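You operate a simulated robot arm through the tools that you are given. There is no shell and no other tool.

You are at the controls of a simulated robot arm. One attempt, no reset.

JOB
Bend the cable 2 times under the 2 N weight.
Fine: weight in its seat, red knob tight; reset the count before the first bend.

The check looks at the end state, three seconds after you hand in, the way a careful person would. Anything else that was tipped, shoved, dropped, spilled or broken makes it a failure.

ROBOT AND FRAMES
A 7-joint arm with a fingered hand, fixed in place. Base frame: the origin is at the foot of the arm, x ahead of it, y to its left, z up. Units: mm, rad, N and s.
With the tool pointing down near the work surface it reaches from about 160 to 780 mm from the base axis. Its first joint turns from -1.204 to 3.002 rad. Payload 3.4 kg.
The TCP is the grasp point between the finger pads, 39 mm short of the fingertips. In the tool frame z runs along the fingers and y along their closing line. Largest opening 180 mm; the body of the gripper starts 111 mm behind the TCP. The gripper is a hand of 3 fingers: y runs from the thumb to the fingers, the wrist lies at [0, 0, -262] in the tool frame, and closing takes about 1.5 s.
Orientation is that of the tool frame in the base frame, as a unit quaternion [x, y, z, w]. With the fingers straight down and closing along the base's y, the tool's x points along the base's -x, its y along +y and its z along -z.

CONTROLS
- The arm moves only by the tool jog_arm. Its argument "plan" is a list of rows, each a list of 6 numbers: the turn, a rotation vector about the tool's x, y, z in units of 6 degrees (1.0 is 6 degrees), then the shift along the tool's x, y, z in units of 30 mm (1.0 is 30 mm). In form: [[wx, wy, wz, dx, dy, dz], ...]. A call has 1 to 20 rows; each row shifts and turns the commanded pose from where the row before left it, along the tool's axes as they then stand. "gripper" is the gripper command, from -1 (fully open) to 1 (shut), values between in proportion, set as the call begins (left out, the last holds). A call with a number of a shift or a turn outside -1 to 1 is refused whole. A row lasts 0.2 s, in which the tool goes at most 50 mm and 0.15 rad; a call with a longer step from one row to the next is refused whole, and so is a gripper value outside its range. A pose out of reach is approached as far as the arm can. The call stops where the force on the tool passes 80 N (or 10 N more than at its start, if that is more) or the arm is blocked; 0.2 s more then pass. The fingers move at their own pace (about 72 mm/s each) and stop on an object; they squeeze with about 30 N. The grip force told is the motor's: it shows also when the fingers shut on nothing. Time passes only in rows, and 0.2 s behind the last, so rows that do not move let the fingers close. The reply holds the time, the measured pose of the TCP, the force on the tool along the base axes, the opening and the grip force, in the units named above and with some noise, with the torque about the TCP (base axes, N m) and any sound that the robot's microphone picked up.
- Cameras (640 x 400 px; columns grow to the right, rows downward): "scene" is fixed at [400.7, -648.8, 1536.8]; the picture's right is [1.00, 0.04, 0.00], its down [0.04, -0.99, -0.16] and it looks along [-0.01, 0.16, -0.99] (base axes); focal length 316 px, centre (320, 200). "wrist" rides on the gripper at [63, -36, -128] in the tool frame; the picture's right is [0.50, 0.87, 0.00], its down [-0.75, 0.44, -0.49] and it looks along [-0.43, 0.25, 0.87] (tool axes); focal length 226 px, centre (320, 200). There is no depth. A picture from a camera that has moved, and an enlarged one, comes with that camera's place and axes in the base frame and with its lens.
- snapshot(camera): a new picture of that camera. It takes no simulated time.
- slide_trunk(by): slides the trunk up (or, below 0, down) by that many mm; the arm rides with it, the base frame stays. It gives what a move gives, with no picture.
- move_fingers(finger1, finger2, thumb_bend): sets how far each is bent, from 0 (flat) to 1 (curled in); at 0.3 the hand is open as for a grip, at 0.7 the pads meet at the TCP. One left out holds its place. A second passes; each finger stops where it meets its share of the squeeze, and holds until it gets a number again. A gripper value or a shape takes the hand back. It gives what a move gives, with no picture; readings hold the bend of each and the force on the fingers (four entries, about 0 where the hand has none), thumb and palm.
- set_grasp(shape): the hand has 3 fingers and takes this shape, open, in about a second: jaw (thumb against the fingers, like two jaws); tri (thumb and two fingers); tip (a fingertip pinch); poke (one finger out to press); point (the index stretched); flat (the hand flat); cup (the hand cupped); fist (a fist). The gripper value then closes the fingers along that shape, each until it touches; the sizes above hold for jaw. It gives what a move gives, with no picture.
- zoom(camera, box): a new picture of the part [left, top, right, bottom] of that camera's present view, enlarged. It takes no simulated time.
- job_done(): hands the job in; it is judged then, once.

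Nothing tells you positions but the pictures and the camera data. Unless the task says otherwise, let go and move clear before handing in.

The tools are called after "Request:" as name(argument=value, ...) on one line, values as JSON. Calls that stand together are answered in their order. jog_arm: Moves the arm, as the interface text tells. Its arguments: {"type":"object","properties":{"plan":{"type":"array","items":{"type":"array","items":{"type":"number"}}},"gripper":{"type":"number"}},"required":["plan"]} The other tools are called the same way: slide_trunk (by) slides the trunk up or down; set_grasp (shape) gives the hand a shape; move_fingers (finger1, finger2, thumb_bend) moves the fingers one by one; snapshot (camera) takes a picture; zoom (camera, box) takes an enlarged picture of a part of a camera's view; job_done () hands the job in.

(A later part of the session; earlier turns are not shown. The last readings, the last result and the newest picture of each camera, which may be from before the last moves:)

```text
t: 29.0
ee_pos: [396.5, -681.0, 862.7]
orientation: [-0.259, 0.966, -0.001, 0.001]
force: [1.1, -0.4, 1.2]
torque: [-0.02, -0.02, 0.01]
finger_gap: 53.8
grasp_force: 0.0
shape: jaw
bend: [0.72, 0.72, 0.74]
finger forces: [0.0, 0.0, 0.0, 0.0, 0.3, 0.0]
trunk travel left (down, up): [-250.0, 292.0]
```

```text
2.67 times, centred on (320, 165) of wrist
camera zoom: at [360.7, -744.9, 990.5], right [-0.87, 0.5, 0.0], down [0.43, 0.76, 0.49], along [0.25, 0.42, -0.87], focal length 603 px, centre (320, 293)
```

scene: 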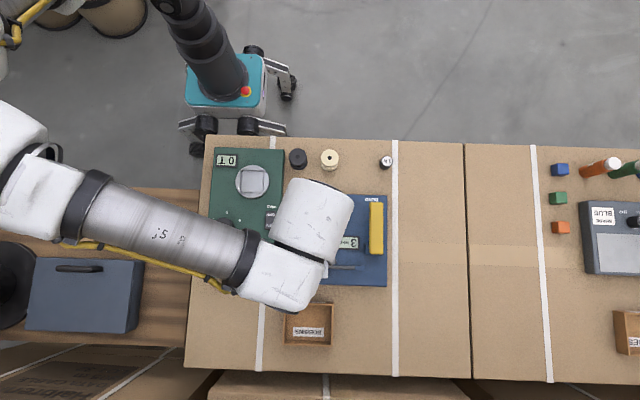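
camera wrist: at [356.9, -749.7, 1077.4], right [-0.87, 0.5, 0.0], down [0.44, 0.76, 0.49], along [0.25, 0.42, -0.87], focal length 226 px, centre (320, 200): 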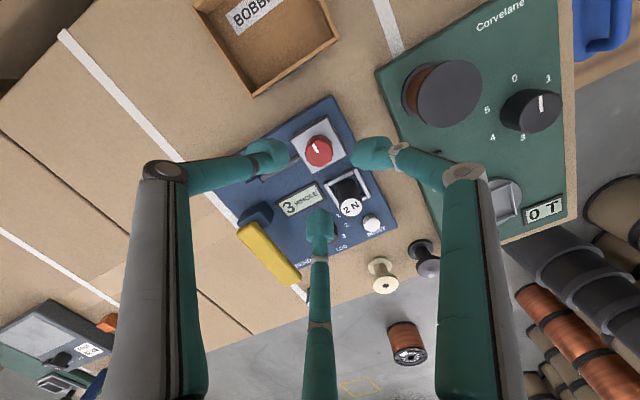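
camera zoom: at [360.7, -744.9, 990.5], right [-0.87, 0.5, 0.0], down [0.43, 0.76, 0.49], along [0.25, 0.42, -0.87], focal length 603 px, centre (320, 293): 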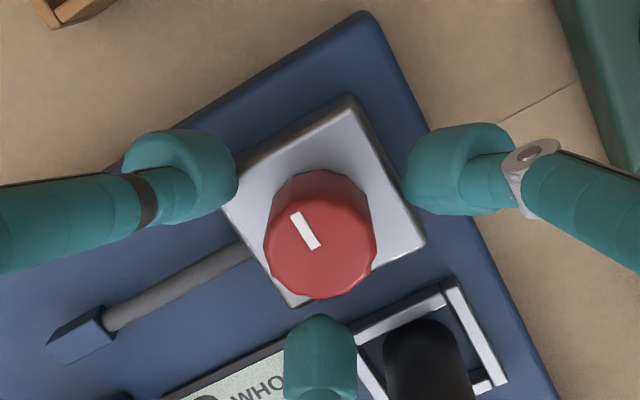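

Nothing moved. The fingertips sit slightly below the block top, so I'll raise about 7 mm, re-centre slightly and close partway to test.

Request:
jog_arm(plan=[[0, 0, 0, 0, 0, -0.12], [0, 0, 0, 0.068, -0.038, -0.12], [0, 0, 0, 0, 0, 0], [0, 0, 0, 0, 0, 0]])

Request:
jog_arm(plan=[[0, 0, 0, 0, 0, 0], [0, 0, 0, 0, 0, 0], [0, 0, 0, 0, 0, 0]], gripper=0.6)

Request:
zoom(camera="wrist", box=[240, 90, 400, 240])

```text
t: 30.0
ee_pos: [394.7, -684.5, 869.8]
orientation: [-0.259, 0.966, -0.001, -0.001]
force: [0.1, 0.2, -0.3]
torque: [0.02, 0.0, -0.01]
finger_gap: 53.5
grasp_force: 0.1
shape: jaw
bend: [0.72, 0.72, 0.74]
finger forces: [0.0, 0.1, 0.0, 0.0, 0.0, 0.0]
trunk travel left (down, up): [-250.0, 292.0]
```

```text
t: 30.8
ee_pos: [394.6, -685.1, 869.4]
orientation: [-0.258, 0.966, -0.001, -0.001]
force: [-0.5, 0.2, 0.6]
torque: [0.01, 0.03, -0.01]
finger_gap: 36.1
grasp_force: 0.1
shape: jaw
bend: [0.72, 0.72, 0.74]
finger forces: [0.0, 0.0, 0.0, 0.0, 0.1, 0.0]
trunk travel left (down, up): [-250.0, 292.0]
```

```text
2.67 times, centred on (320, 165) of wrist
camera zoom: at [358.8, -747.4, 997.2], right [-0.87, 0.5, 0.0], down [0.44, 0.76, 0.49], along [0.25, 0.42, -0.87], focal length 603 px, centre (320, 293)
```

zoom: 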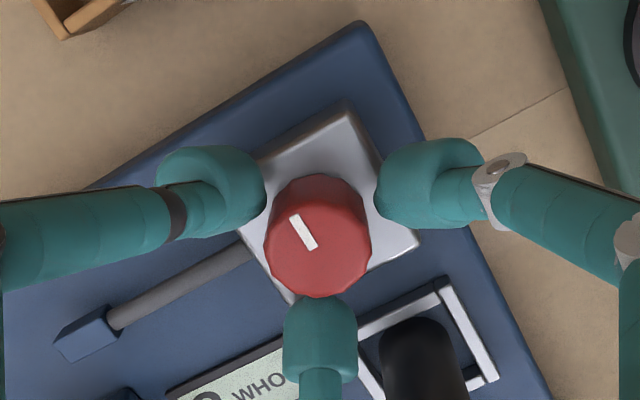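

Now the fingers pass over the block and are about to meet the knob evenly. Closing fully.

Request:
jog_arm(plan=[[0, 0, 0, 0, 0, 0], [0, 0, 0, 0, 0, 0], [0, 0, 0, 0, 0, 0], [0, 0, 0, 0, 0, 0]], gripper=1)

Request:
zoom(camera="wrist", box=[240, 90, 400, 240])

```text
t: 31.8
ee_pos: [394.1, -684.2, 869.2]
orientation: [-0.259, 0.966, -0.001, -0.001]
force: [-0.6, 0.0, -2.1]
torque: [-0.01, 0.01, -0.01]
finger_gap: 23.5
grasp_force: 30.0
shape: jaw
bend: [0.71, 0.71, 0.74]
finger forces: [26.7, 27.0, 0.0, 0.0, 27.4, 0.0]
trunk travel left (down, up): [-250.0, 292.0]
```

```text
2.67 times, centred on (320, 165) of wrist
camera zoom: at [358.7, -747.4, 997.0], right [-0.87, 0.5, 0.0], down [0.44, 0.76, 0.49], along [0.25, 0.42, -0.87], focal length 603 px, centre (320, 293)
```

zoom: 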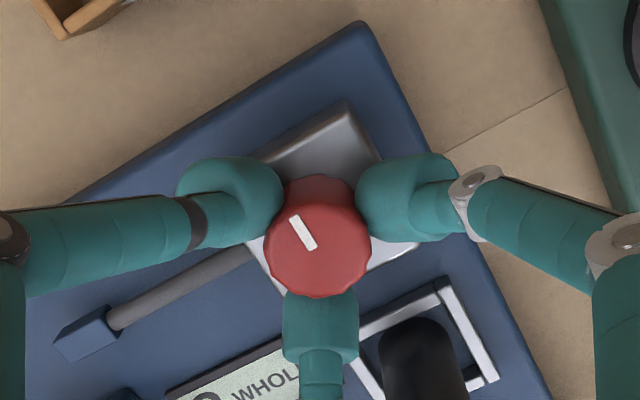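

I have a firm, centred grip on the knob. I'll turn it clockwise seen from above (tool +z) a little and read the torque.

Request:
jog_arm(plan=[[0, 0, 0.5, 0, 0, 0], [0, 0, 0.5, 0, 0, 0], [0, 0, 0.5, 0, 0, 0], [0, 0, 0, 0, 0, 0]])

Request:
zoom(camera="wrist", box=[240, 90, 400, 240])

```text
t: 32.8
ee_pos: [394.7, -685.3, 870.3]
orientation: [-0.182, 0.983, -0.002, -0.001]
force: [-2.2, 1.3, -2.0]
torque: [-0.01, 0.09, -0.04]
finger_gap: 23.4
grasp_force: 30.0
shape: jaw
bend: [0.71, 0.71, 0.74]
finger forces: [28.3, 26.9, 0.1, 0.0, 27.2, 0.1]
trunk travel left (down, up): [-250.0, 292.0]
```

```text
2.67 times, centred on (320, 165) of wrist
camera zoom: at [349.7, -741.0, 997.0], right [-0.78, 0.63, 0.0], down [0.55, 0.68, 0.49], along [0.31, 0.38, -0.87], focal length 603 px, centre (320, 293)
```

zoom: 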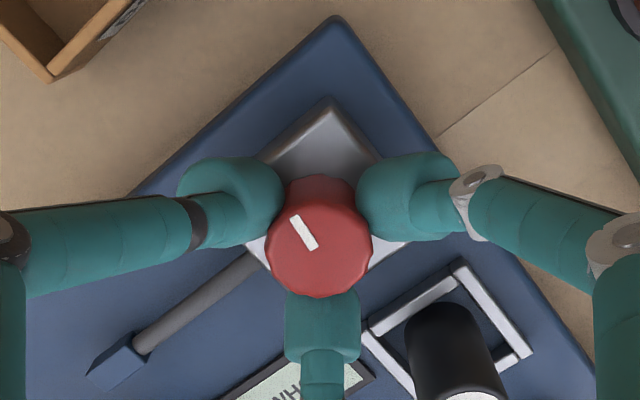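

The knob turns freely with the hand, so it was loose. I'll keep turning clockwise, checking the torque.

Request:
jog_arm(plan=[[0, 0, 0.6, 0, 0, 0], [0, 0, 0.6, 0, 0, 0], [0, 0, 0.6, 0, 0, 0], [0, 0, 0.6, 0, 0, 0], [0, 0, 0, 0, 0, 0]])

Request:
jog_arm(plan=[[0, 0, 0.6, 0, 0, 0], [0, 0, 0.6, 0, 0, 0], [0, 0, 0.6, 0, 0, 0], [0, 0, 0.6, 0, 0, 0], [0, 0, 0, 0, 0, 0]])

Request:
zoom(camera="wrist", box=[240, 90, 400, 240])

```text
t: 34.0
ee_pos: [394.3, -684.6, 869.2]
orientation: [-0.057, 0.998, -0.002, -0.001]
force: [-1.3, 1.5, -2.6]
torque: [0.05, 0.07, 0.04]
finger_gap: 23.5
grasp_force: 30.1
shape: jaw
bend: [0.71, 0.71, 0.73]
finger forces: [28.1, 27.5, 0.0, 0.0, 26.9, 0.0]
trunk travel left (down, up): [-250.0, 292.0]
```

```text
t: 35.2
ee_pos: [394.3, -685.2, 869.9]
orientation: [0.069, 0.998, -0.002, -0.001]
force: [0.0, 3.5, -6.9]
torque: [0.12, -0.04, 0.04]
finger_gap: 23.1
grasp_force: 29.7
shape: jaw
bend: [0.71, 0.71, 0.73]
finger forces: [28.3, 28.3, 0.0, 0.0, 26.4, 0.1]
trunk travel left (down, up): [-250.0, 292.0]
```

```text
2.67 times, centred on (320, 165) of wrist
camera zoom: at [328.4, -712.7, 997.3], right [-0.38, 0.93, 0.0], down [0.81, 0.33, 0.49], along [0.45, 0.18, -0.87], focal length 603 px, centre (320, 293)
```

zoom: 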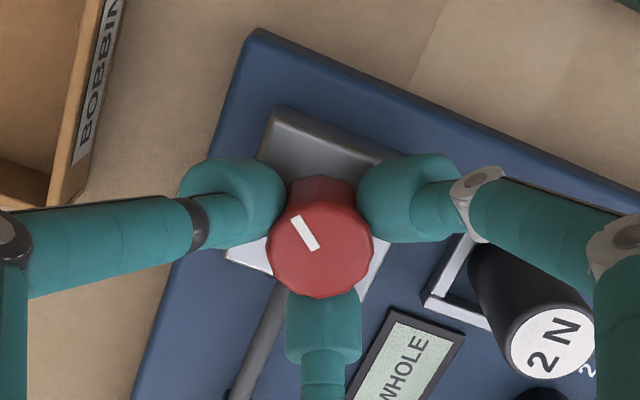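

The downward pull is growing as the knob screws in, so this is the tightening direction. I'll continue while following down slightly.

Request:
jog_arm(plan=[[0, 0, 0.6, 0, 0, 0.015], [0, 0, 0.6, 0, 0, 0.015], [0, 0, 0.6, 0, 0, 0.015], [0, 0, 0, 0, 0, 0]])

Request:
jog_arm(plan=[[0, 0, 0.6, 0, 0, 0], [0, 0, 0.6, 0, 0, 0], [0, 0, 0.6, 0, 0, 0], [0, 0, 0, 0, 0, 0]])

Request:
zoom(camera="wrist", box=[240, 90, 400, 240])

```text
t: 36.2
ee_pos: [395.1, -684.6, 869.4]
orientation: [0.162, 0.987, -0.002, 0.0]
force: [-1.2, 3.9, -1.0]
torque: [0.09, 0.06, -0.02]
finger_gap: 23.0
grasp_force: 30.0
shape: jaw
bend: [0.71, 0.71, 0.73]
finger forces: [29.7, 28.2, 0.1, 0.1, 27.1, 0.0]
trunk travel left (down, up): [-250.0, 292.0]
```

```text
t: 37.2
ee_pos: [395.1, -684.1, 868.7]
orientation: [0.254, 0.967, -0.003, 0.001]
force: [0.6, -0.7, 4.8]
torque: [0.01, 0.0, 0.04]
finger_gap: 23.5
grasp_force: 29.8
shape: jaw
bend: [0.71, 0.71, 0.73]
finger forces: [28.4, 28.8, 0.0, 0.0, 29.6, 0.0]
trunk travel left (down, up): [-250.0, 292.0]
```

```text
2.67 times, centred on (320, 165) of wrist
camera zoom: at [322.9, -685.6, 996.4], right [-0.01, 1.0, 0.0], down [0.87, 0.01, 0.49], along [0.49, 0.0, -0.87], focal length 603 px, centre (320, 293)
```

zoom: 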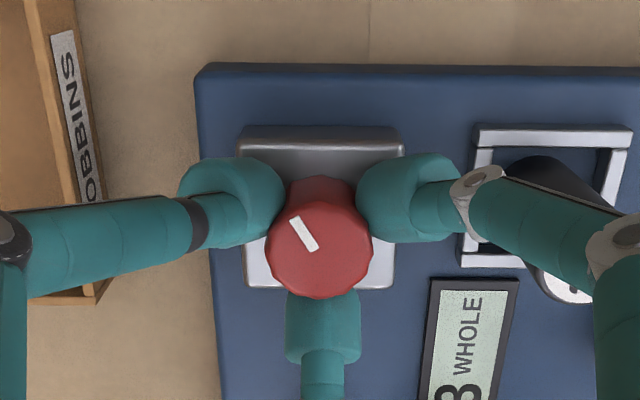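

Turned about 60° so far with little torque and clear of the weight. Continuing.

Request:
jog_arm(plan=[[0, 0, 0.6, 0, 0, 0], [0, 0, 0.6, 0, 0, 0], [0, 0, 0.6, 0, 0, 0], [0, 0, 0, 0, 0, 0]])

Request:
jog_arm(plan=[[0, 0, 0.6, 0, 0, 0], [0, 0, 0.6, 0, 0, 0], [0, 0, 0.6, 0, 0, 0], [0, 0, 0, 0, 0, 0]])

Request:
zoom(camera="wrist", box=[240, 90, 400, 240])

```text
t: 38.2
ee_pos: [395.7, -684.6, 869.0]
orientation: [0.344, 0.939, -0.002, 0.001]
force: [2.4, -1.3, 7.8]
torque: [-0.01, -0.11, 0.0]
finger_gap: 23.5
grasp_force: 29.5
shape: jaw
bend: [0.72, 0.71, 0.73]
finger forces: [28.1, 30.3, 0.0, 0.1, 29.3, 0.1]
trunk travel left (down, up): [-250.0, 292.0]
```

```text
t: 39.2
ee_pos: [394.8, -684.2, 869.0]
orientation: [0.43, 0.903, -0.003, 0.0]
force: [1.7, -0.7, 7.8]
torque: [-0.04, -0.01, -0.02]
finger_gap: 23.2
grasp_force: 29.8
shape: jaw
bend: [0.72, 0.71, 0.73]
finger forces: [28.2, 29.8, 0.0, 0.1, 29.9, 0.0]
trunk travel left (down, up): [-250.0, 292.0]
```

```text
2.67 times, centred on (320, 165) of wrist
camera zoom: at [327.9, -659.0, 996.2], right [0.36, 0.93, 0.0], down [0.81, -0.31, 0.49], along [0.46, -0.18, -0.87], focal length 603 px, centre (320, 293)
```

zoom: 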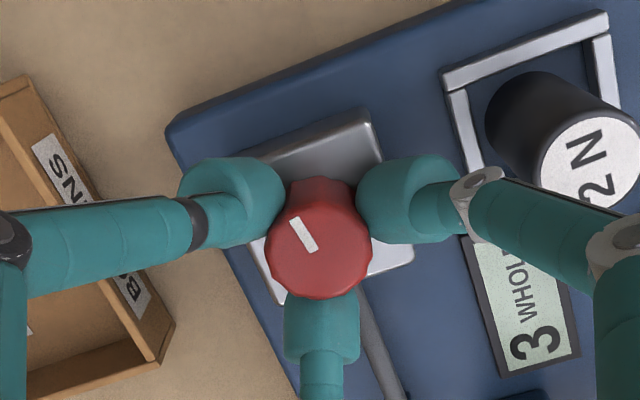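

Turned about 81°. I'll relieve the slight downward push and continue.

Request:
jog_arm(plan=[[0, 0, 0.6, 0, 0, -0.015], [0, 0, 0.6, 0, 0, -0.015], [0, 0, 0.6, 0, 0, -0.01], [0, 0, 0, 0, 0, 0]])

Request:
jog_arm(plan=[[0, 0, 0.6, 0, 0, 0], [0, 0, 0.6, 0, 0, 0], [0, 0, 0.6, 0, 0, 0], [0, 0, 0, 0, 0, 0]])

Request:
zoom(camera="wrist", box=[240, 90, 400, 240])

```text
t: 40.2
ee_pos: [395.8, -684.1, 868.5]
orientation: [0.514, 0.858, -0.001, 0.0]
force: [4.6, -4.3, 1.0]
torque: [-0.16, -0.13, 0.07]
finger_gap: 23.4
grasp_force: 30.2
shape: jaw
bend: [0.72, 0.71, 0.73]
finger forces: [28.1, 30.1, 0.0, 0.0, 28.4, 0.0]
trunk travel left (down, up): [-250.0, 292.0]
```

```text
t: 41.2
ee_pos: [395.7, -685.7, 870.1]
orientation: [0.592, 0.806, -0.002, 0.0]
force: [4.2, -9.1, 3.3]
torque: [-0.27, -0.1, 0.22]
finger_gap: 22.8
grasp_force: 30.1
shape: jaw
bend: [0.71, 0.71, 0.73]
finger forces: [32.8, 26.3, 0.0, 0.0, 31.9, 0.0]
trunk travel left (down, up): [-250.0, 292.0]
```

```text
2.67 times, centred on (320, 165) of wrist
camera zoom: at [342.5, -637.2, 996.2], right [0.68, 0.74, 0.0], down [0.64, -0.59, 0.49], along [0.36, -0.34, -0.87], focal length 603 px, centre (320, 293)
```

zoom: 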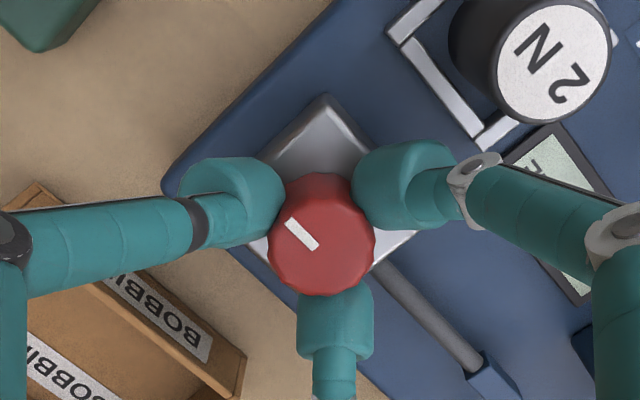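

The torque is now rising and the pointer has begun to lag behind the hand, so the knob is nearing its stop at around a quarter turn. One more small push to make it tight.

Request:
jog_arm(plan=[[0, 0, 0.5, 0, 0, 0], [0, 0, 0.5, 0, 0, 0], [0, 0, 0, 0, 0, 0]])

Request:
zoom(camera="wrist", box=[240, 90, 400, 240])

```text
t: 42.0
ee_pos: [396.4, -684.6, 868.9]
orientation: [0.634, 0.773, -0.002, 0.001]
force: [2.7, -11.4, 3.6]
torque: [-0.36, -0.04, 0.14]
finger_gap: 22.7
grasp_force: 29.8
shape: jaw
bend: [0.71, 0.71, 0.73]
finger forces: [30.6, 27.1, 0.0, 0.1, 28.5, 0.1]
trunk travel left (down, up): [-250.0, 292.0]
```

```text
2.67 times, centred on (320, 165) of wrist
camera zoom: at [347.7, -631.8, 996.1], right [0.75, 0.66, 0.0], down [0.57, -0.65, 0.49], along [0.32, -0.37, -0.87], focal length 603 px, centre (320, 293)
```

zoom: 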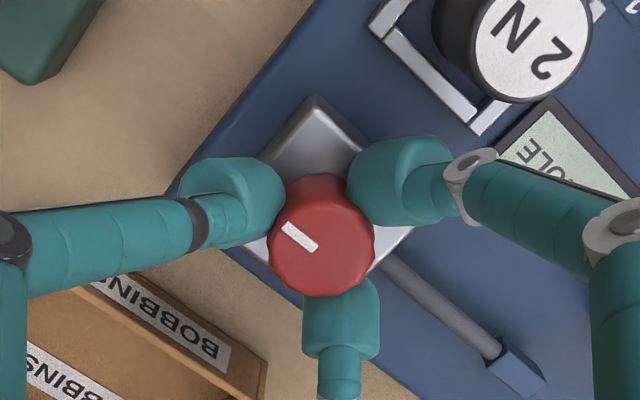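

The knob no longer follows the hand; it is at its stop, so tight. I'll release with a small opening and lift straight up.

Request:
jog_arm(plan=[[0, 0, 0, 0, 0, 0], [0, 0, 0, 0, 0, 0], [0, 0, 0, 0, 0, 0]], gripper=0.58)

Request:
zoom(camera="wrist", box=[240, 90, 400, 240])

```text
t: 42.8
ee_pos: [394.7, -685.4, 868.8]
orientation: [0.633, 0.774, -0.001, 0.0]
force: [0.1, 0.6, -0.3]
torque: [0.01, -0.02, -0.01]
finger_gap: 37.9
grasp_force: 0.1
shape: jaw
bend: [0.72, 0.72, 0.74]
finger forces: [0.0, 0.0, 0.0, 0.0, 0.1, 0.0]
trunk travel left (down, up): [-250.0, 292.0]
```

```text
2.67 times, centred on (320, 165) of wrist
camera zoom: at [347.4, -631.0, 995.8], right [0.75, 0.66, 0.0], down [0.58, -0.65, 0.49], along [0.32, -0.37, -0.87], focal length 603 px, centre (320, 293)
```

zoom: 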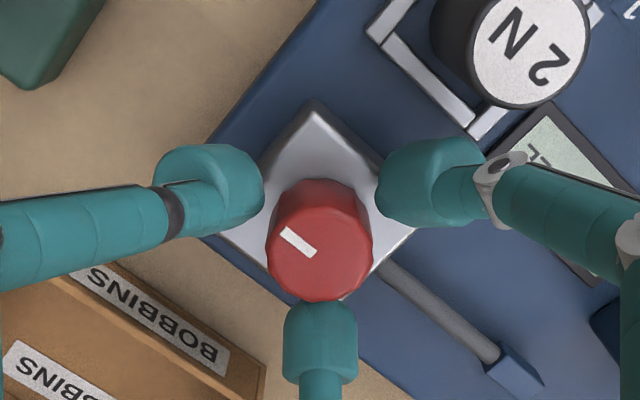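

Released cleanly. Lifting clear.

Request:
jog_arm(plan=[[0, 0, 0, 0, 0, -0.3], [0, 0, 0, 0, 0, -0.7], [0, 0, 0, 0, 0, -0.8], [0, 0, 0, 0, 0, -0.8], [0, 0, 0, 0, 0, -0.8], [0, 0, 0, 0, 0, 0]])

Request:
snapshot(camera="wrist")

Request:
snapshot(camera="scene")

```text
t: 44.2
ee_pos: [396.3, -686.2, 971.7]
orientation: [0.633, 0.774, -0.002, 0.0]
force: [-0.1, 0.0, -0.9]
torque: [0.02, 0.01, 0.0]
finger_gap: 37.4
grasp_force: 0.0
shape: jaw
bend: [0.72, 0.72, 0.74]
finger forces: [0.0, 0.0, 0.0, 0.1, 0.0, 0.0]
trunk travel left (down, up): [-250.0, 292.0]
```

```text
taken
camera wrist: at [348.4, -633.2, 1098.5], right [0.75, 0.66, 0.0], down [0.58, -0.65, 0.49], along [0.32, -0.37, -0.87], focal length 226 px, centre (320, 200)
```

wrist: 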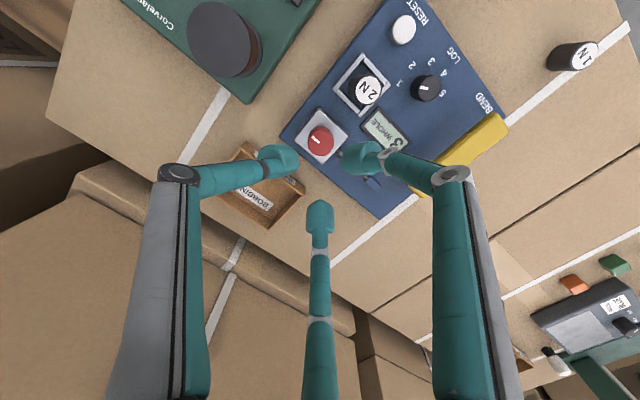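

```text
taken
```

scene: 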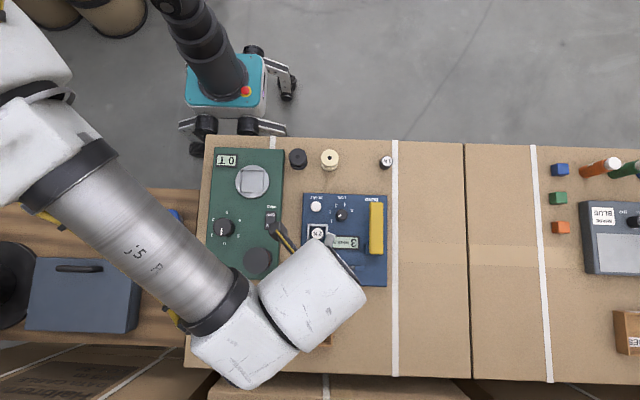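

The display still reads 3, the weight is seated, and the pointer now faces sideways. I'll turn the hand back to neutral, go above the RESET button, and take the poke shape to look at it.

Request:
jog_arm(plan=[[0, 0, -1, 0, 0, 0], [0, 0, -1, 0, 0, 0], [0, 0, -1, 0, 0, 0], [0, 0, -1, 0, 0, 0], [0, 0, -1, 0, 0, 0], [0, 0, -1, 0, 0, 0], [0, 0, -1, 0, 0, 0], [0, 0, -1, 0, 0, 0], [0, 0, -1, 0, 0, 0], [0, 0, -1, 0, 0, 0], [0, 0, -1, 0, 0, 0], [0, 0, -1, 0, 0, 0], [0, 0, -1, 0, 0, 0], [0, 0, 0, 0.063, 0.897, 0], [0, 0, 0, 0.063, 0.897, 0], [0, 0, 0, 0.063, 0.897, 0], [0, 0, 0, 0.063, 0.897, 0], [0, 0, 0, 0.063, 0.897, 0], [0, 0, 0, 0, 0, 0]])

Request:
set_grasp(shape="poke")

Request:
snapshot(camera="wrist")

Request:
snapshot(camera="scene")

```text
t: 48.2
ee_pos: [387.0, -550.5, 973.7]
orientation: [0.006, 1.0, -0.002, 0.0]
force: [0.9, 0.1, 0.4]
torque: [0.0, 0.0, -0.02]
finger_gap: 37.6
grasp_force: 0.1
shape: jaw
bend: [0.72, 0.72, 0.74]
finger forces: [0.0, 0.1, 0.1, 0.0, 0.1, 0.1]
trunk travel left (down, up): [-250.0, 292.0]
```

```text
t: 49.1
ee_pos: [386.6, -551.4, 973.2]
orientation: [0.006, 1.0, -0.001, 0.0]
force: [-0.5, 0.1, -0.2]
torque: [0.0, -0.01, 0.0]
finger_gap: 0.1
grasp_force: 0.0
shape: poke
bend: [1.0, 1.0, 0.67]
finger forces: [0.1, 0.0, 0.1, 0.1, 0.0, 0.0]
trunk travel left (down, up): [-250.0, 292.0]
```

```text
taken
camera wrist: at [323.9, -586.0, 1100.3], right [-0.49, 0.87, 0.0], down [0.76, 0.43, 0.49], along [0.43, 0.24, -0.87], focal length 226 px, centre (320, 200)
```

wrist: 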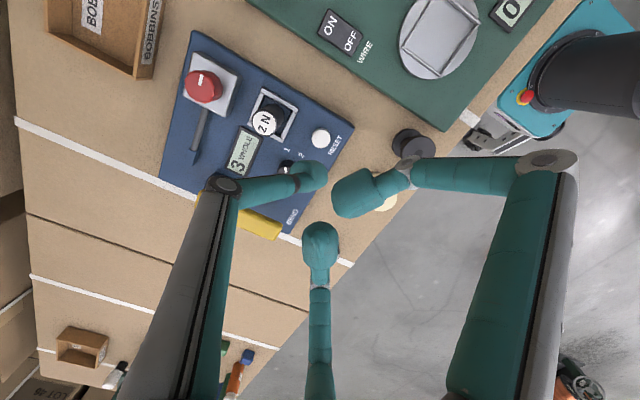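

```text
taken
```

scene: 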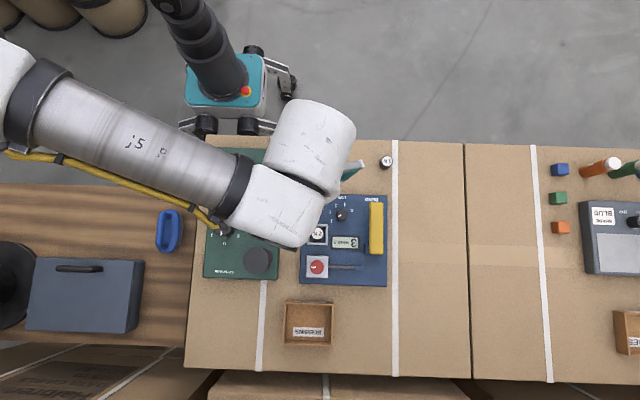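

In the poke shape the thumb tip is out near the tool axis and the other fingers are curled well above it. I'll turn the hand 72° so the thumb comes in from the -x side, away from the weight, and then check alignment with the button.

Request:
jog_arm(plan=[[0, 0, 1, 0, 0, 0], [0, 0, 1, 0, 0, 0], [0, 0, 1, 0, 0, 0], [0, 0, 1, 0, 0, 0], [0, 0, 1, 0, 0, 0], [0, 0, 1, 0, 0, 0], [0, 0, 1, 0, 0, 0], [0, 0, 1, 0, 0, 0], [0, 0, 1, 0, 0, 0], [0, 0, 1, 0, 0, 0], [0, 0, 1, 0, 0, 0], [0, 0, 1, 0, 0, 0], [0, 0, 0, 0, 0.226, 0.5], [0, 0, 0, 0, 0, 0.7], [0, 0, 0, 0, 0, 0.7], [0, 0, 0, 0, 0, 0]])

Request:
snapshot(camera="wrist")

Request:
zoom(camera="wrist", box=[260, 110, 400, 230])

```text
t: 52.5
ee_pos: [394.9, -547.8, 912.5]
orientation: [0.592, 0.806, -0.001, 0.001]
force: [-0.9, -0.1, -0.2]
torque: [0.01, -0.02, -0.04]
finger_gap: 0.3
grasp_force: 0.0
shape: poke
bend: [1.0, 1.0, 0.67]
finger forces: [0.0, 0.1, 0.0, 0.0, 0.0, 0.0]
trunk travel left (down, up): [-250.0, 292.0]
```

```text
taken
camera wrist: at [341.1, -500.3, 1039.2], right [0.68, 0.74, 0.0], down [0.64, -0.59, 0.49], along [0.36, -0.34, -0.87], focal length 226 px, centre (320, 200)
```

wrist: 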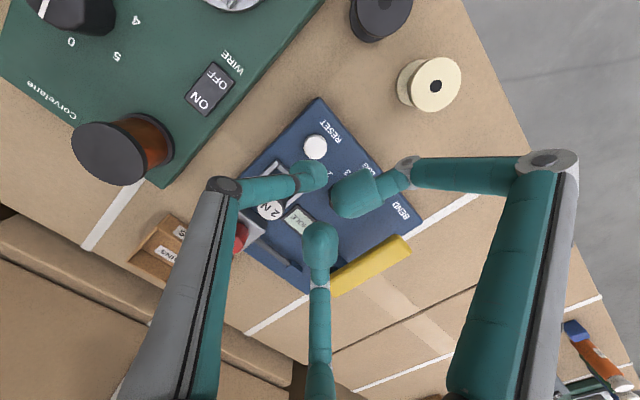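

```text
3.33 times, centred on (330, 170) of wrist
camera zoom: at [341.1, -500.3, 1039.2], right [0.68, 0.74, 0.0], down [0.64, -0.59, 0.49], along [0.36, -0.34, -0.87], focal length 754 px, centre (287, 300)
```

zoom: 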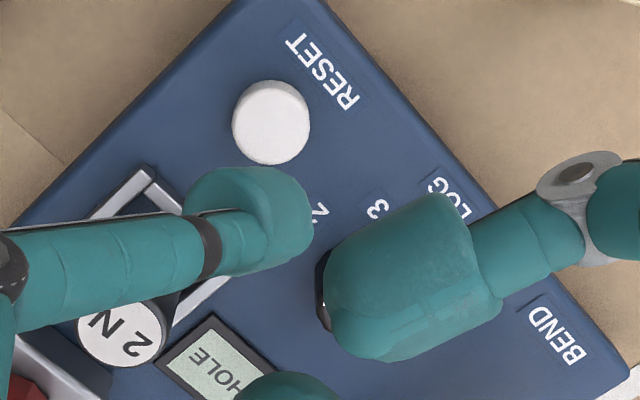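

The button is at about (387, -550), just under the thumb tip. I'll shift by 2 mm and go down to about 10 mm above it, then press in small steps watching the force.

Request:
jog_arm(plan=[[0, 0, 0, 0, 0.08, 0.4], [0, 0, 0, 0, 0, 0.5], [0, 0, 0, 0, 0, 0.5], [0, 0, 0, 0, 0, 0.1], [0, 0, 0, 0, 0, 0]])

Request:
zoom(camera="wrist", box=[240, 110, 400, 260])

```text
t: 53.7
ee_pos: [395.4, -548.2, 867.6]
orientation: [0.591, 0.807, -0.001, 0.001]
force: [-0.6, -0.7, 0.0]
torque: [0.01, -0.01, 0.01]
finger_gap: 0.2
grasp_force: 0.1
shape: poke
bend: [1.0, 1.0, 0.67]
finger forces: [0.0, 0.0, 0.1, 0.0, 0.0, 0.0]
trunk travel left (down, up): [-250.0, 292.0]
```

```text
2.67 times, centred on (320, 185) of wrist
camera zoom: at [342.9, -499.5, 995.4], right [0.68, 0.74, 0.0], down [0.64, -0.59, 0.49], along [0.36, -0.34, -0.87], focal length 603 px, centre (320, 240)
```

zoom: 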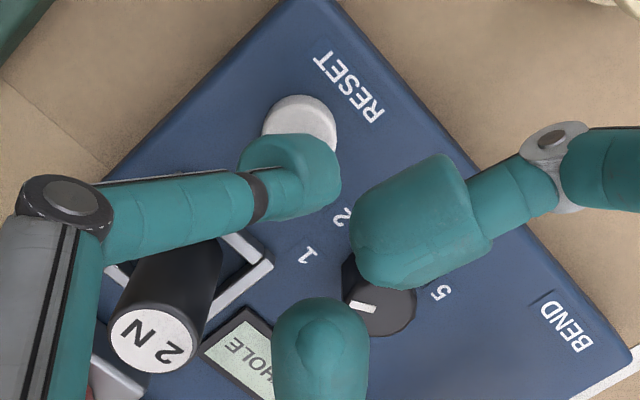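

The thumb tip is over the button. Pressing down in small steps now.

Request:
jog_arm(plan=[[0, 0, 0, 0, 0, 0.15], [0, 0, 0, 0, 0, 0.15], [0, 0, 0, 0, 0, 0]])

Request:
jog_arm(plan=[[0, 0, 0, 0, 0, 0.07], [0, 0, 0, 0, 0, 0]])

Request:
jog_arm(plan=[[0, 0, 0, 0, 0, 0.07], [0, 0, 0, 0, 0, 0]])

Request:
zoom(camera="wrist", box=[220, 110, 400, 290])

```text
t: 54.5
ee_pos: [396.9, -547.6, 860.0]
orientation: [0.592, 0.806, -0.001, 0.001]
force: [0.0, -0.1, 0.2]
torque: [-0.02, -0.01, -0.02]
finger_gap: 0.1
grasp_force: 0.0
shape: poke
bend: [1.0, 1.0, 0.67]
finger forces: [0.0, 0.0, 0.0, 0.0, 0.1, 0.1]
trunk travel left (down, up): [-250.0, 292.0]
```

```text
t: 55.1
ee_pos: [395.5, -546.2, 858.2]
orientation: [0.592, 0.806, -0.001, 0.002]
force: [0.4, 0.2, -0.3]
torque: [0.0, 0.0, -0.03]
finger_gap: 0.0
grasp_force: 0.0
shape: poke
bend: [1.0, 1.0, 0.67]
finger forces: [0.0, 0.1, 0.0, 0.0, 0.1, 0.0]
trunk travel left (down, up): [-250.0, 292.0]
```

```text
t: 55.7
ee_pos: [394.9, -545.6, 856.3]
orientation: [0.592, 0.806, -0.002, 0.001]
force: [-0.2, -0.3, 0.6]
torque: [-0.01, -0.03, -0.01]
finger_gap: 0.1
grasp_force: 0.2
shape: poke
bend: [1.0, 1.0, 0.67]
finger forces: [0.1, 0.1, 0.0, 0.0, 0.4, 0.0]
trunk travel left (down, up): [-250.0, 292.0]
```

```text
2.22 times, centred on (310, 200) of wrist
camera zoom: at [342.3, -498.8, 983.0], right [0.68, 0.74, 0.0], down [0.64, -0.59, 0.49], along [0.36, -0.34, -0.87], focal length 502 px, centre (342, 200)
```

zoom: 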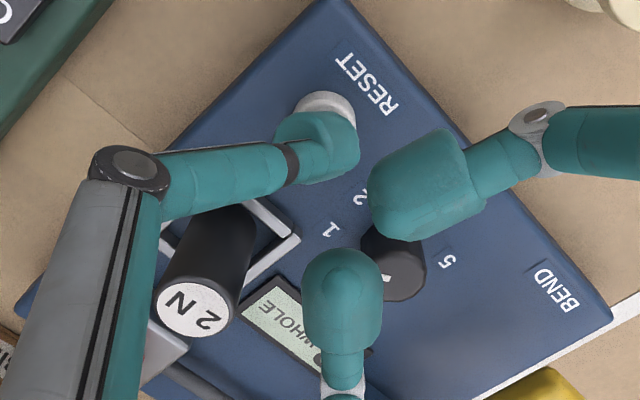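

Request:
jog_arm(plan=[[0, 0, 0, 0, 0, 0.07], [0, 0, 0, 0, 0, 0]])

Request:
jog_arm(plan=[[0, 0, 0, 0, 0, 0.05], [0, 0, 0, 0, 0, 0]])

Request:
zoom(camera="scene", box=[290, 180, 400, 295])

```text
t: 56.3
ee_pos: [395.4, -547.7, 853.6]
orientation: [0.592, 0.806, -0.001, 0.001]
force: [-0.1, -0.2, 0.8]
torque: [-0.01, 0.03, -0.02]
finger_gap: 0.0
grasp_force: 0.0
shape: poke
bend: [1.0, 1.0, 0.67]
finger forces: [0.1, 0.0, 0.0, 0.0, 1.1, 0.1]
trunk travel left (down, up): [-250.0, 292.0]
```

```text
t: 56.9
ee_pos: [395.5, -546.7, 852.3]
orientation: [0.592, 0.806, -0.002, 0.001]
force: [0.1, -0.5, 1.8]
torque: [0.02, 0.03, 0.0]
finger_gap: 0.0
grasp_force: 0.2
shape: poke
bend: [1.0, 1.0, 0.67]
finger forces: [0.1, 0.0, 0.0, 0.1, 2.0, 0.0]
trunk travel left (down, up): [-250.0, 292.0]
heard: click
```

```text
3.48 times, centred on (345, 238) of scene
camera zoom: at [400.7, -648.8, 1536.8], right [1.0, 0.04, 0.0], down [0.04, -0.99, -0.16], along [-0.01, 0.16, -0.99], focal length 1101 px, centre (233, 70)
```

zoom: 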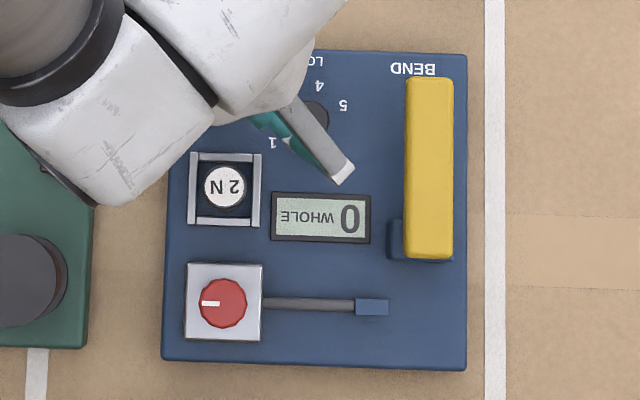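

A click was heard and the counter now reads 0 WHOLE, with the weight seated and the red knob turned to its stop. I'll retreat up and look closely at the yellow BEND bar.

Request:
jog_arm(plan=[[0, 0, 0, 0, 0, -0.3], [0, 0, 0, 0, 0, -0.8], [0, 0, 0, 0, 0, -0.9], [0, 0, 0, 0, 0, -0.9], [0, 0, 0, 0, 0, -0.8], [0, 0, 0, -0.667, 0.897, 0], [0, 0, 0, -0.667, 0.897, 0], [0, 0, 0, -0.667, 0.897, 0], [0, 0, 0, 0, 0, 0]])

Request:
snapshot(camera="wrist")

Request:
snapshot(camera="scene")

```text
t: 58.9
ee_pos: [491.0, -580.0, 962.4]
orientation: [0.593, 0.806, -0.001, 0.001]
force: [0.3, -0.5, 1.2]
torque: [-0.02, 0.01, 0.01]
finger_gap: 0.0
grasp_force: 0.1
shape: poke
bend: [1.0, 1.0, 0.66]
finger forces: [0.1, 0.1, 0.1, 0.1, 0.0, 0.1]
trunk travel left (down, up): [-250.0, 292.0]
```

```text
taken
camera wrist: at [437.9, -531.8, 1089.2], right [0.68, 0.74, 0.0], down [0.64, -0.59, 0.5], along [0.36, -0.34, -0.87], focal length 226 px, centre (320, 200)
```

wrist: 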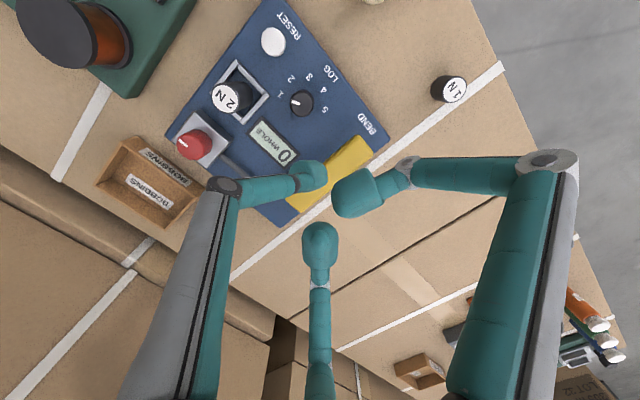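

```text
taken
```

scene: 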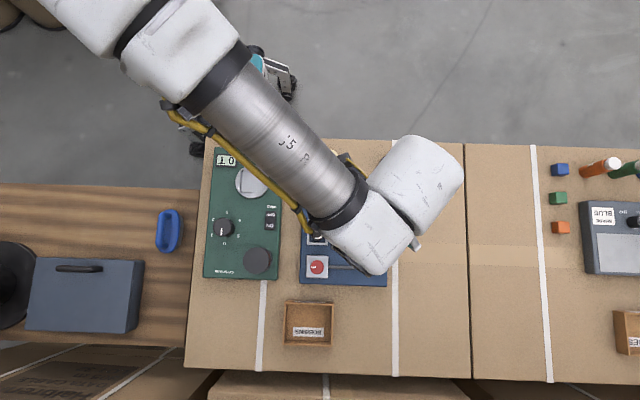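

Request:
zoom(camera="wrist", box=[230, 80, 410, 220])

```text
2.86 times, centred on (320, 150) of wrist
camera zoom: at [437.9, -531.8, 1089.2], right [0.68, 0.74, 0.0], down [0.64, -0.59, 0.5], along [0.36, -0.34, -0.87], focal length 646 px, centre (320, 343)
```

zoom: 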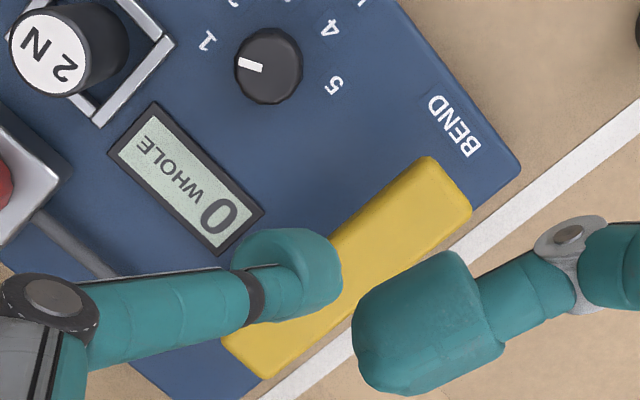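

The bar spans x 507–534, y -652 to -542, top z≈850, with its free end by the BEND label. I'll bring the thumb tip over that free end and descend near it.

Request:
jog_arm(plan=[[0, 0, 0, 0.2, 0.51, 0.3], [0, 0, 0, 0.2, 0.51, 0.5], [0, 0, 0, 0.2, 0.51, 0.5], [0, 0, 0, 0, 0, 0.5], [0, 0, 0, 0, 0, 0]])

Request:
zoom(camera="wrist", box=[220, 100, 400, 240])

Request:
zoom(camera="scene", box=[290, 180, 450, 295])

```text
t: 60.1
ee_pos: [529.0, -549.5, 906.9]
orientation: [0.592, 0.806, -0.001, 0.001]
force: [-0.3, -0.3, 0.1]
torque: [-0.03, 0.02, 0.0]
finger_gap: 0.0
grasp_force: 0.0
shape: poke
bend: [1.0, 1.0, 0.66]
finger forces: [0.1, 0.0, 0.0, 0.0, 0.0, 0.0]
trunk travel left (down, up): [-250.0, 292.0]
```

```text
2.86 times, centred on (310, 170) of wrist
camera zoom: at [475.9, -500.8, 1034.7], right [0.68, 0.74, 0.0], down [0.64, -0.59, 0.49], along [0.36, -0.34, -0.87], focal length 646 px, centre (349, 286)
```

zoom: 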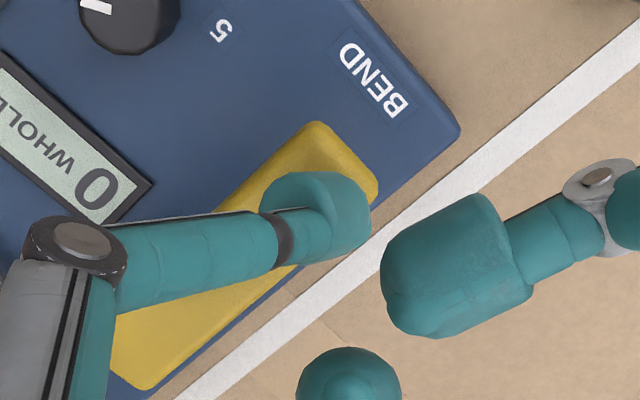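

```text
3.48 times, centred on (370, 238) of scene
camera zoom: at [400.7, -648.8, 1536.8], right [1.0, 0.04, 0.0], down [0.04, -0.99, -0.16], along [-0.01, 0.16, -0.99], focal length 1101 px, centre (146, 70)
```

zoom: 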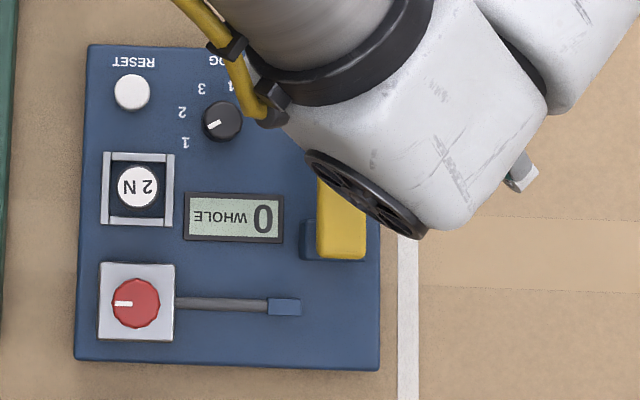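

The thumb tip is above the bar's free end, and the scene camera can see the display. Lowering to contact in small steps.

Request:
jog_arm(plan=[[0, 0, 0, 0, 0, 0.15], [0, 0, 0, 0, 0, 0.15], [0, 0, 0, 0, 0, 0]])

Request:
jog_arm(plan=[[0, 0, 0, 0, 0, 0.1], [0, 0, 0, 0, 0, 0.1], [0, 0, 0, 0, 0, 0]])

Request:
jog_arm(plan=[[0, 0, 0, 0, 0, 0.1], [0, 0, 0, 0, 0, 0]])

Request:
zoom(camera="wrist", box=[220, 100, 400, 240])

```text
t: 60.9
ee_pos: [528.9, -549.9, 898.9]
orientation: [0.592, 0.806, -0.001, 0.001]
force: [0.7, 0.2, -0.1]
torque: [-0.01, -0.03, 0.01]
finger_gap: 0.0
grasp_force: 0.2
shape: poke
bend: [1.0, 1.0, 0.66]
finger forces: [0.1, 0.1, 0.1, 0.0, 0.0, 0.1]
trunk travel left (down, up): [-250.0, 292.0]
```

```text
t: 61.7
ee_pos: [528.7, -549.0, 893.6]
orientation: [0.591, 0.806, -0.001, 0.002]
force: [0.4, -0.1, 2.1]
torque: [0.0, 0.02, 0.01]
finger_gap: 0.1
grasp_force: 0.0
shape: poke
bend: [1.0, 1.0, 0.66]
finger forces: [0.0, 0.0, 0.0, 0.0, 1.8, 0.1]
trunk travel left (down, up): [-250.0, 292.0]
```

```text
t: 62.3
ee_pos: [529.0, -548.4, 891.9]
orientation: [0.592, 0.806, -0.002, 0.002]
force: [-0.4, 0.5, 1.3]
torque: [0.01, -0.03, -0.03]
finger_gap: 0.0
grasp_force: 0.1
shape: poke
bend: [1.0, 1.0, 0.67]
finger forces: [0.0, 0.0, 0.0, 0.0, 2.1, 0.0]
trunk travel left (down, up): [-250.0, 292.0]
```

```text
2.86 times, centred on (310, 170) of wrist
camera zoom: at [475.6, -501.0, 1018.7], right [0.68, 0.74, 0.0], down [0.64, -0.59, 0.49], along [0.36, -0.34, -0.87], focal length 646 px, centre (349, 286)
```

zoom: 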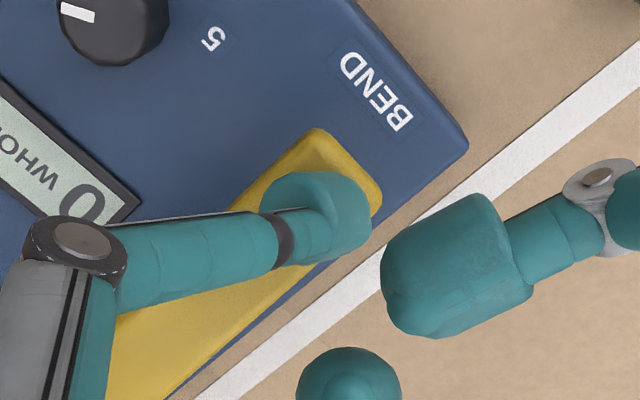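

Contact is felt and the bar yields softly at about 2 N. I'll follow it down, listening and watching the counter.

Request:
jog_arm(plan=[[0, 0, 0, 0, 0, 0.1], [0, 0, 0, 0, 0, 0.1], [0, 0, 0, 0, 0, 0]])

Request:
jog_arm(plan=[[0, 0, 0, 0, 0, 0.1], [0, 0, 0, 0, 0, 0.1], [0, 0, 0, 0, 0, 0]])

Request:
zoom(camera="scene", box=[290, 180, 450, 295])

```text
t: 63.1
ee_pos: [529.0, -548.0, 886.3]
orientation: [0.592, 0.806, -0.002, 0.001]
force: [-1.6, 1.0, 2.8]
torque: [0.0, 0.04, -0.01]
finger_gap: 0.0
grasp_force: 0.0
shape: poke
bend: [1.0, 1.0, 0.66]
finger forces: [0.1, 0.1, 0.1, 0.0, 2.7, 0.1]
trunk travel left (down, up): [-250.0, 292.0]
```

```text
t: 63.9
ee_pos: [529.5, -549.1, 879.2]
orientation: [0.592, 0.806, 0.0, 0.001]
force: [1.5, 0.8, 3.7]
torque: [-0.03, -0.06, -0.01]
finger_gap: 0.2
grasp_force: 0.0
shape: poke
bend: [1.0, 1.0, 0.67]
finger forces: [0.1, 0.0, 0.1, 0.1, 3.3, 0.0]
trunk travel left (down, up): [-250.0, 292.0]
```

```text
3.48 times, centred on (370, 238) of scene
camera zoom: at [400.7, -648.8, 1536.8], right [1.0, 0.04, 0.0], down [0.04, -0.99, -0.16], along [-0.01, 0.16, -0.99], focal length 1101 px, centre (146, 70)
```

zoom: 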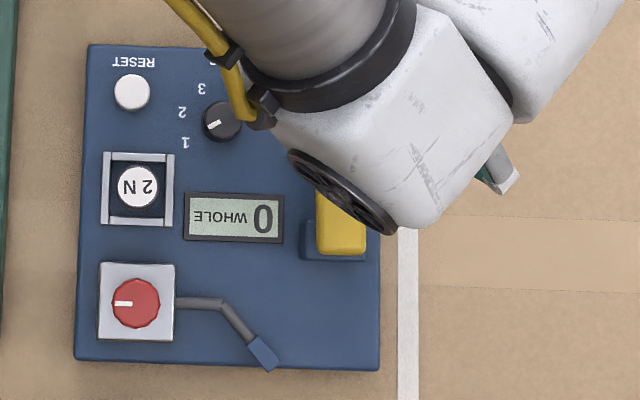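

The cable bends as the bar goes down. Continuing until the count changes.

Request:
jog_arm(plan=[[0, 0, 0, 0, 0, 0.1], [0, 0, 0, 0, 0, 0.1], [0, 0, 0, 0, 0, 0]])

Request:
zoom(camera="scene", box=[290, 180, 450, 295])

```text
t: 64.7
ee_pos: [528.2, -548.9, 874.3]
orientation: [0.592, 0.806, -0.002, 0.001]
force: [0.7, 0.1, 3.8]
torque: [0.02, -0.07, 0.02]
finger_gap: 0.1
grasp_force: 0.0
shape: poke
bend: [1.0, 1.0, 0.67]
finger forces: [0.0, 0.1, 0.0, 0.0, 3.9, 0.0]
trunk travel left (down, up): [-250.0, 292.0]
```

```text
3.48 times, centred on (370, 238) of scene
camera zoom: at [400.7, -648.8, 1536.8], right [1.0, 0.04, 0.0], down [0.04, -0.99, -0.16], along [-0.01, 0.16, -0.99], focal length 1101 px, centre (146, 70)
```

zoom: 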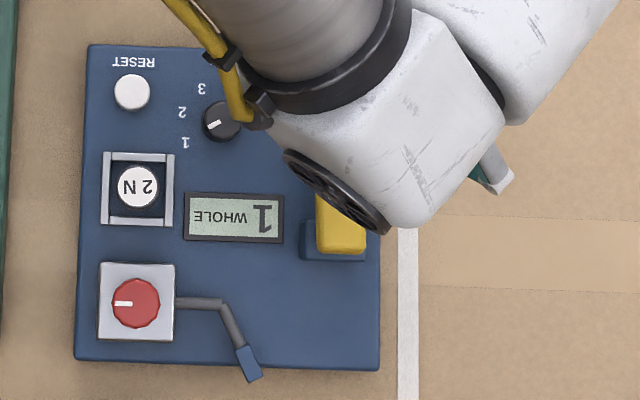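

The counter reads 1 WHOLE. I'll raise fully to let the bar return, and check.

Request:
jog_arm(plan=[[0, 0, 0, 0, 0, -0.2], [0, 0, 0, 0, 0, -0.2], [0, 0, 0, 0, 0, -0.2], [0, 0, 0, 0, 0, -0.2], [0, 0, 0, 0, 0, -0.2], [0, 0, 0, 0, 0, -0.1], [0, 0, 0, 0, 0, 0], [0, 0, 0, 0, 0, 0]])

Request:
zoom(camera="scene", box=[290, 180, 450, 295])

Request:
zoom(camera="wrist", box=[220, 100, 400, 240])

```text
t: 66.5
ee_pos: [530.6, -548.9, 906.3]
orientation: [0.592, 0.806, -0.003, 0.0]
force: [-0.4, -0.3, -0.8]
torque: [0.01, 0.01, 0.0]
finger_gap: 0.0
grasp_force: 0.1
shape: poke
bend: [1.0, 1.0, 0.66]
finger forces: [0.0, 0.1, 0.0, 0.0, 0.1, 0.0]
trunk travel left (down, up): [-250.0, 292.0]
```

```text
3.48 times, centred on (370, 238) of scene
camera zoom: at [400.7, -648.8, 1536.8], right [1.0, 0.04, 0.0], down [0.04, -0.99, -0.16], along [-0.01, 0.16, -0.99], focal length 1101 px, centre (146, 70)
```

zoom: 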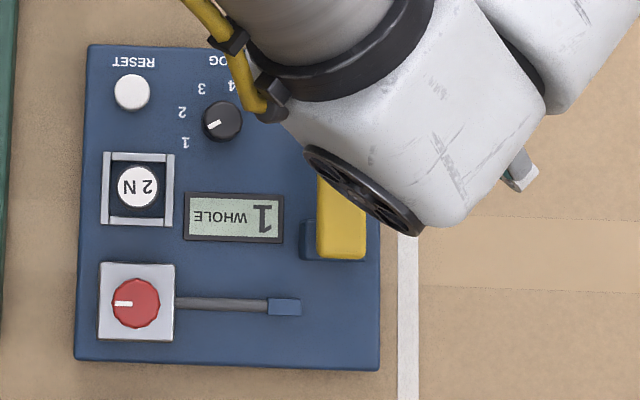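

```text
2.86 times, centred on (310, 170) of wrist
camera zoom: at [476.7, -500.4, 1033.1], right [0.68, 0.74, 0.0], down [0.64, -0.59, 0.49], along [0.36, -0.34, -0.87], focal length 646 px, centre (349, 286)
```

zoom: 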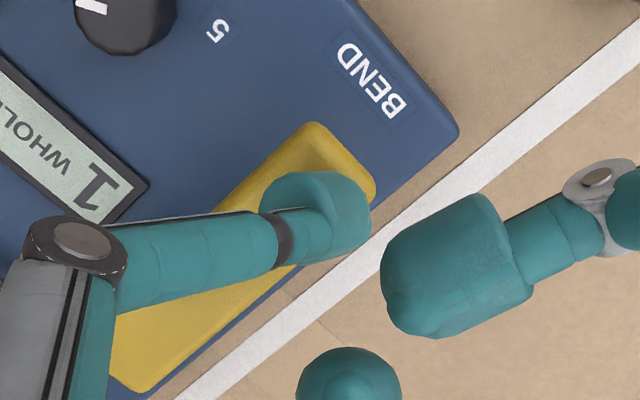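

The bar sprang back, the cable straightened, and the count is 1 WHOLE. Now the second press, over the same travel and just as gradual.

Request:
jog_arm(plan=[[0, 0, 0, 0, 0, 0.15], [0, 0, 0, 0, 0, 0.15], [0, 0, 0, 0, 0, 0.1], [0, 0, 0, 0, 0, 0.1], [0, 0, 0, 0, 0, 0.1], [0, 0, 0, 0, 0, 0.1], [0, 0, 0, 0, 0, 0.1], [0, 0, 0, 0, 0, 0.1], [0, 0, 0, 0, 0, 0]])

Request:
zoom(camera="scene", box=[290, 180, 450, 295])

```text
t: 68.5
ee_pos: [529.2, -550.1, 879.4]
orientation: [0.592, 0.806, -0.002, -0.001]
force: [-0.3, -1.0, 2.8]
torque: [-0.05, -0.01, 0.0]
finger_gap: 0.0
grasp_force: 0.1
shape: poke
bend: [1.0, 1.0, 0.67]
finger forces: [0.0, 0.1, 0.0, 0.0, 3.2, 0.0]
trunk travel left (down, up): [-250.0, 292.0]
```

```text
3.48 times, centred on (370, 238) of scene
camera zoom: at [400.7, -648.8, 1536.8], right [1.0, 0.04, 0.0], down [0.04, -0.99, -0.16], along [-0.01, 0.16, -0.99], focal length 1101 px, centre (146, 70)
```

zoom: 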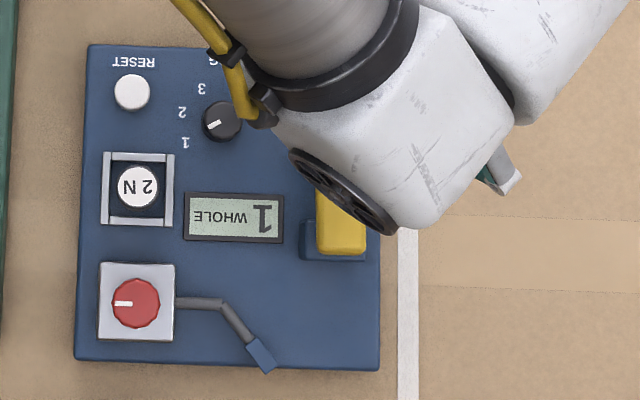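

Request:
jog_arm(plan=[[0, 0, 0, 0, 0, 0.1], [0, 0, 0, 0, 0, 0.1], [0, 0, 0, 0, 0, 0]])

Request:
zoom(camera="scene", box=[290, 180, 450, 295])

```text
t: 69.3
ee_pos: [530.8, -548.8, 875.1]
orientation: [0.592, 0.806, -0.001, 0.001]
force: [0.5, 0.0, 5.1]
torque: [0.04, -0.06, 0.0]
finger_gap: 0.0
grasp_force: 0.1
shape: poke
bend: [1.0, 1.0, 0.67]
finger forces: [0.1, 0.0, 0.1, 0.1, 4.9, 0.0]
trunk travel left (down, up): [-250.0, 292.0]
```

```text
3.48 times, centred on (370, 238) of scene
camera zoom: at [400.7, -648.8, 1536.8], right [1.0, 0.04, 0.0], down [0.04, -0.99, -0.16], along [-0.01, 0.16, -0.99], focal length 1101 px, centre (146, 70)
```

zoom: 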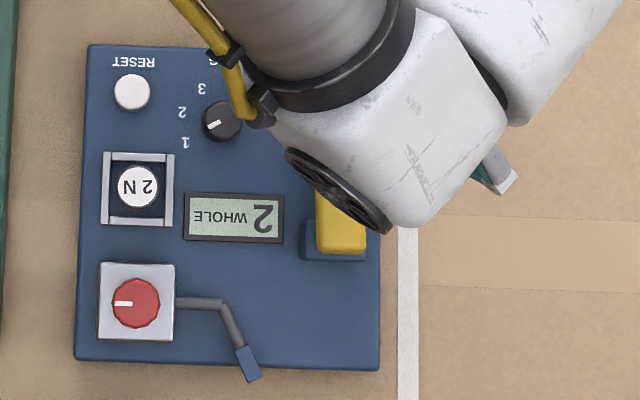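

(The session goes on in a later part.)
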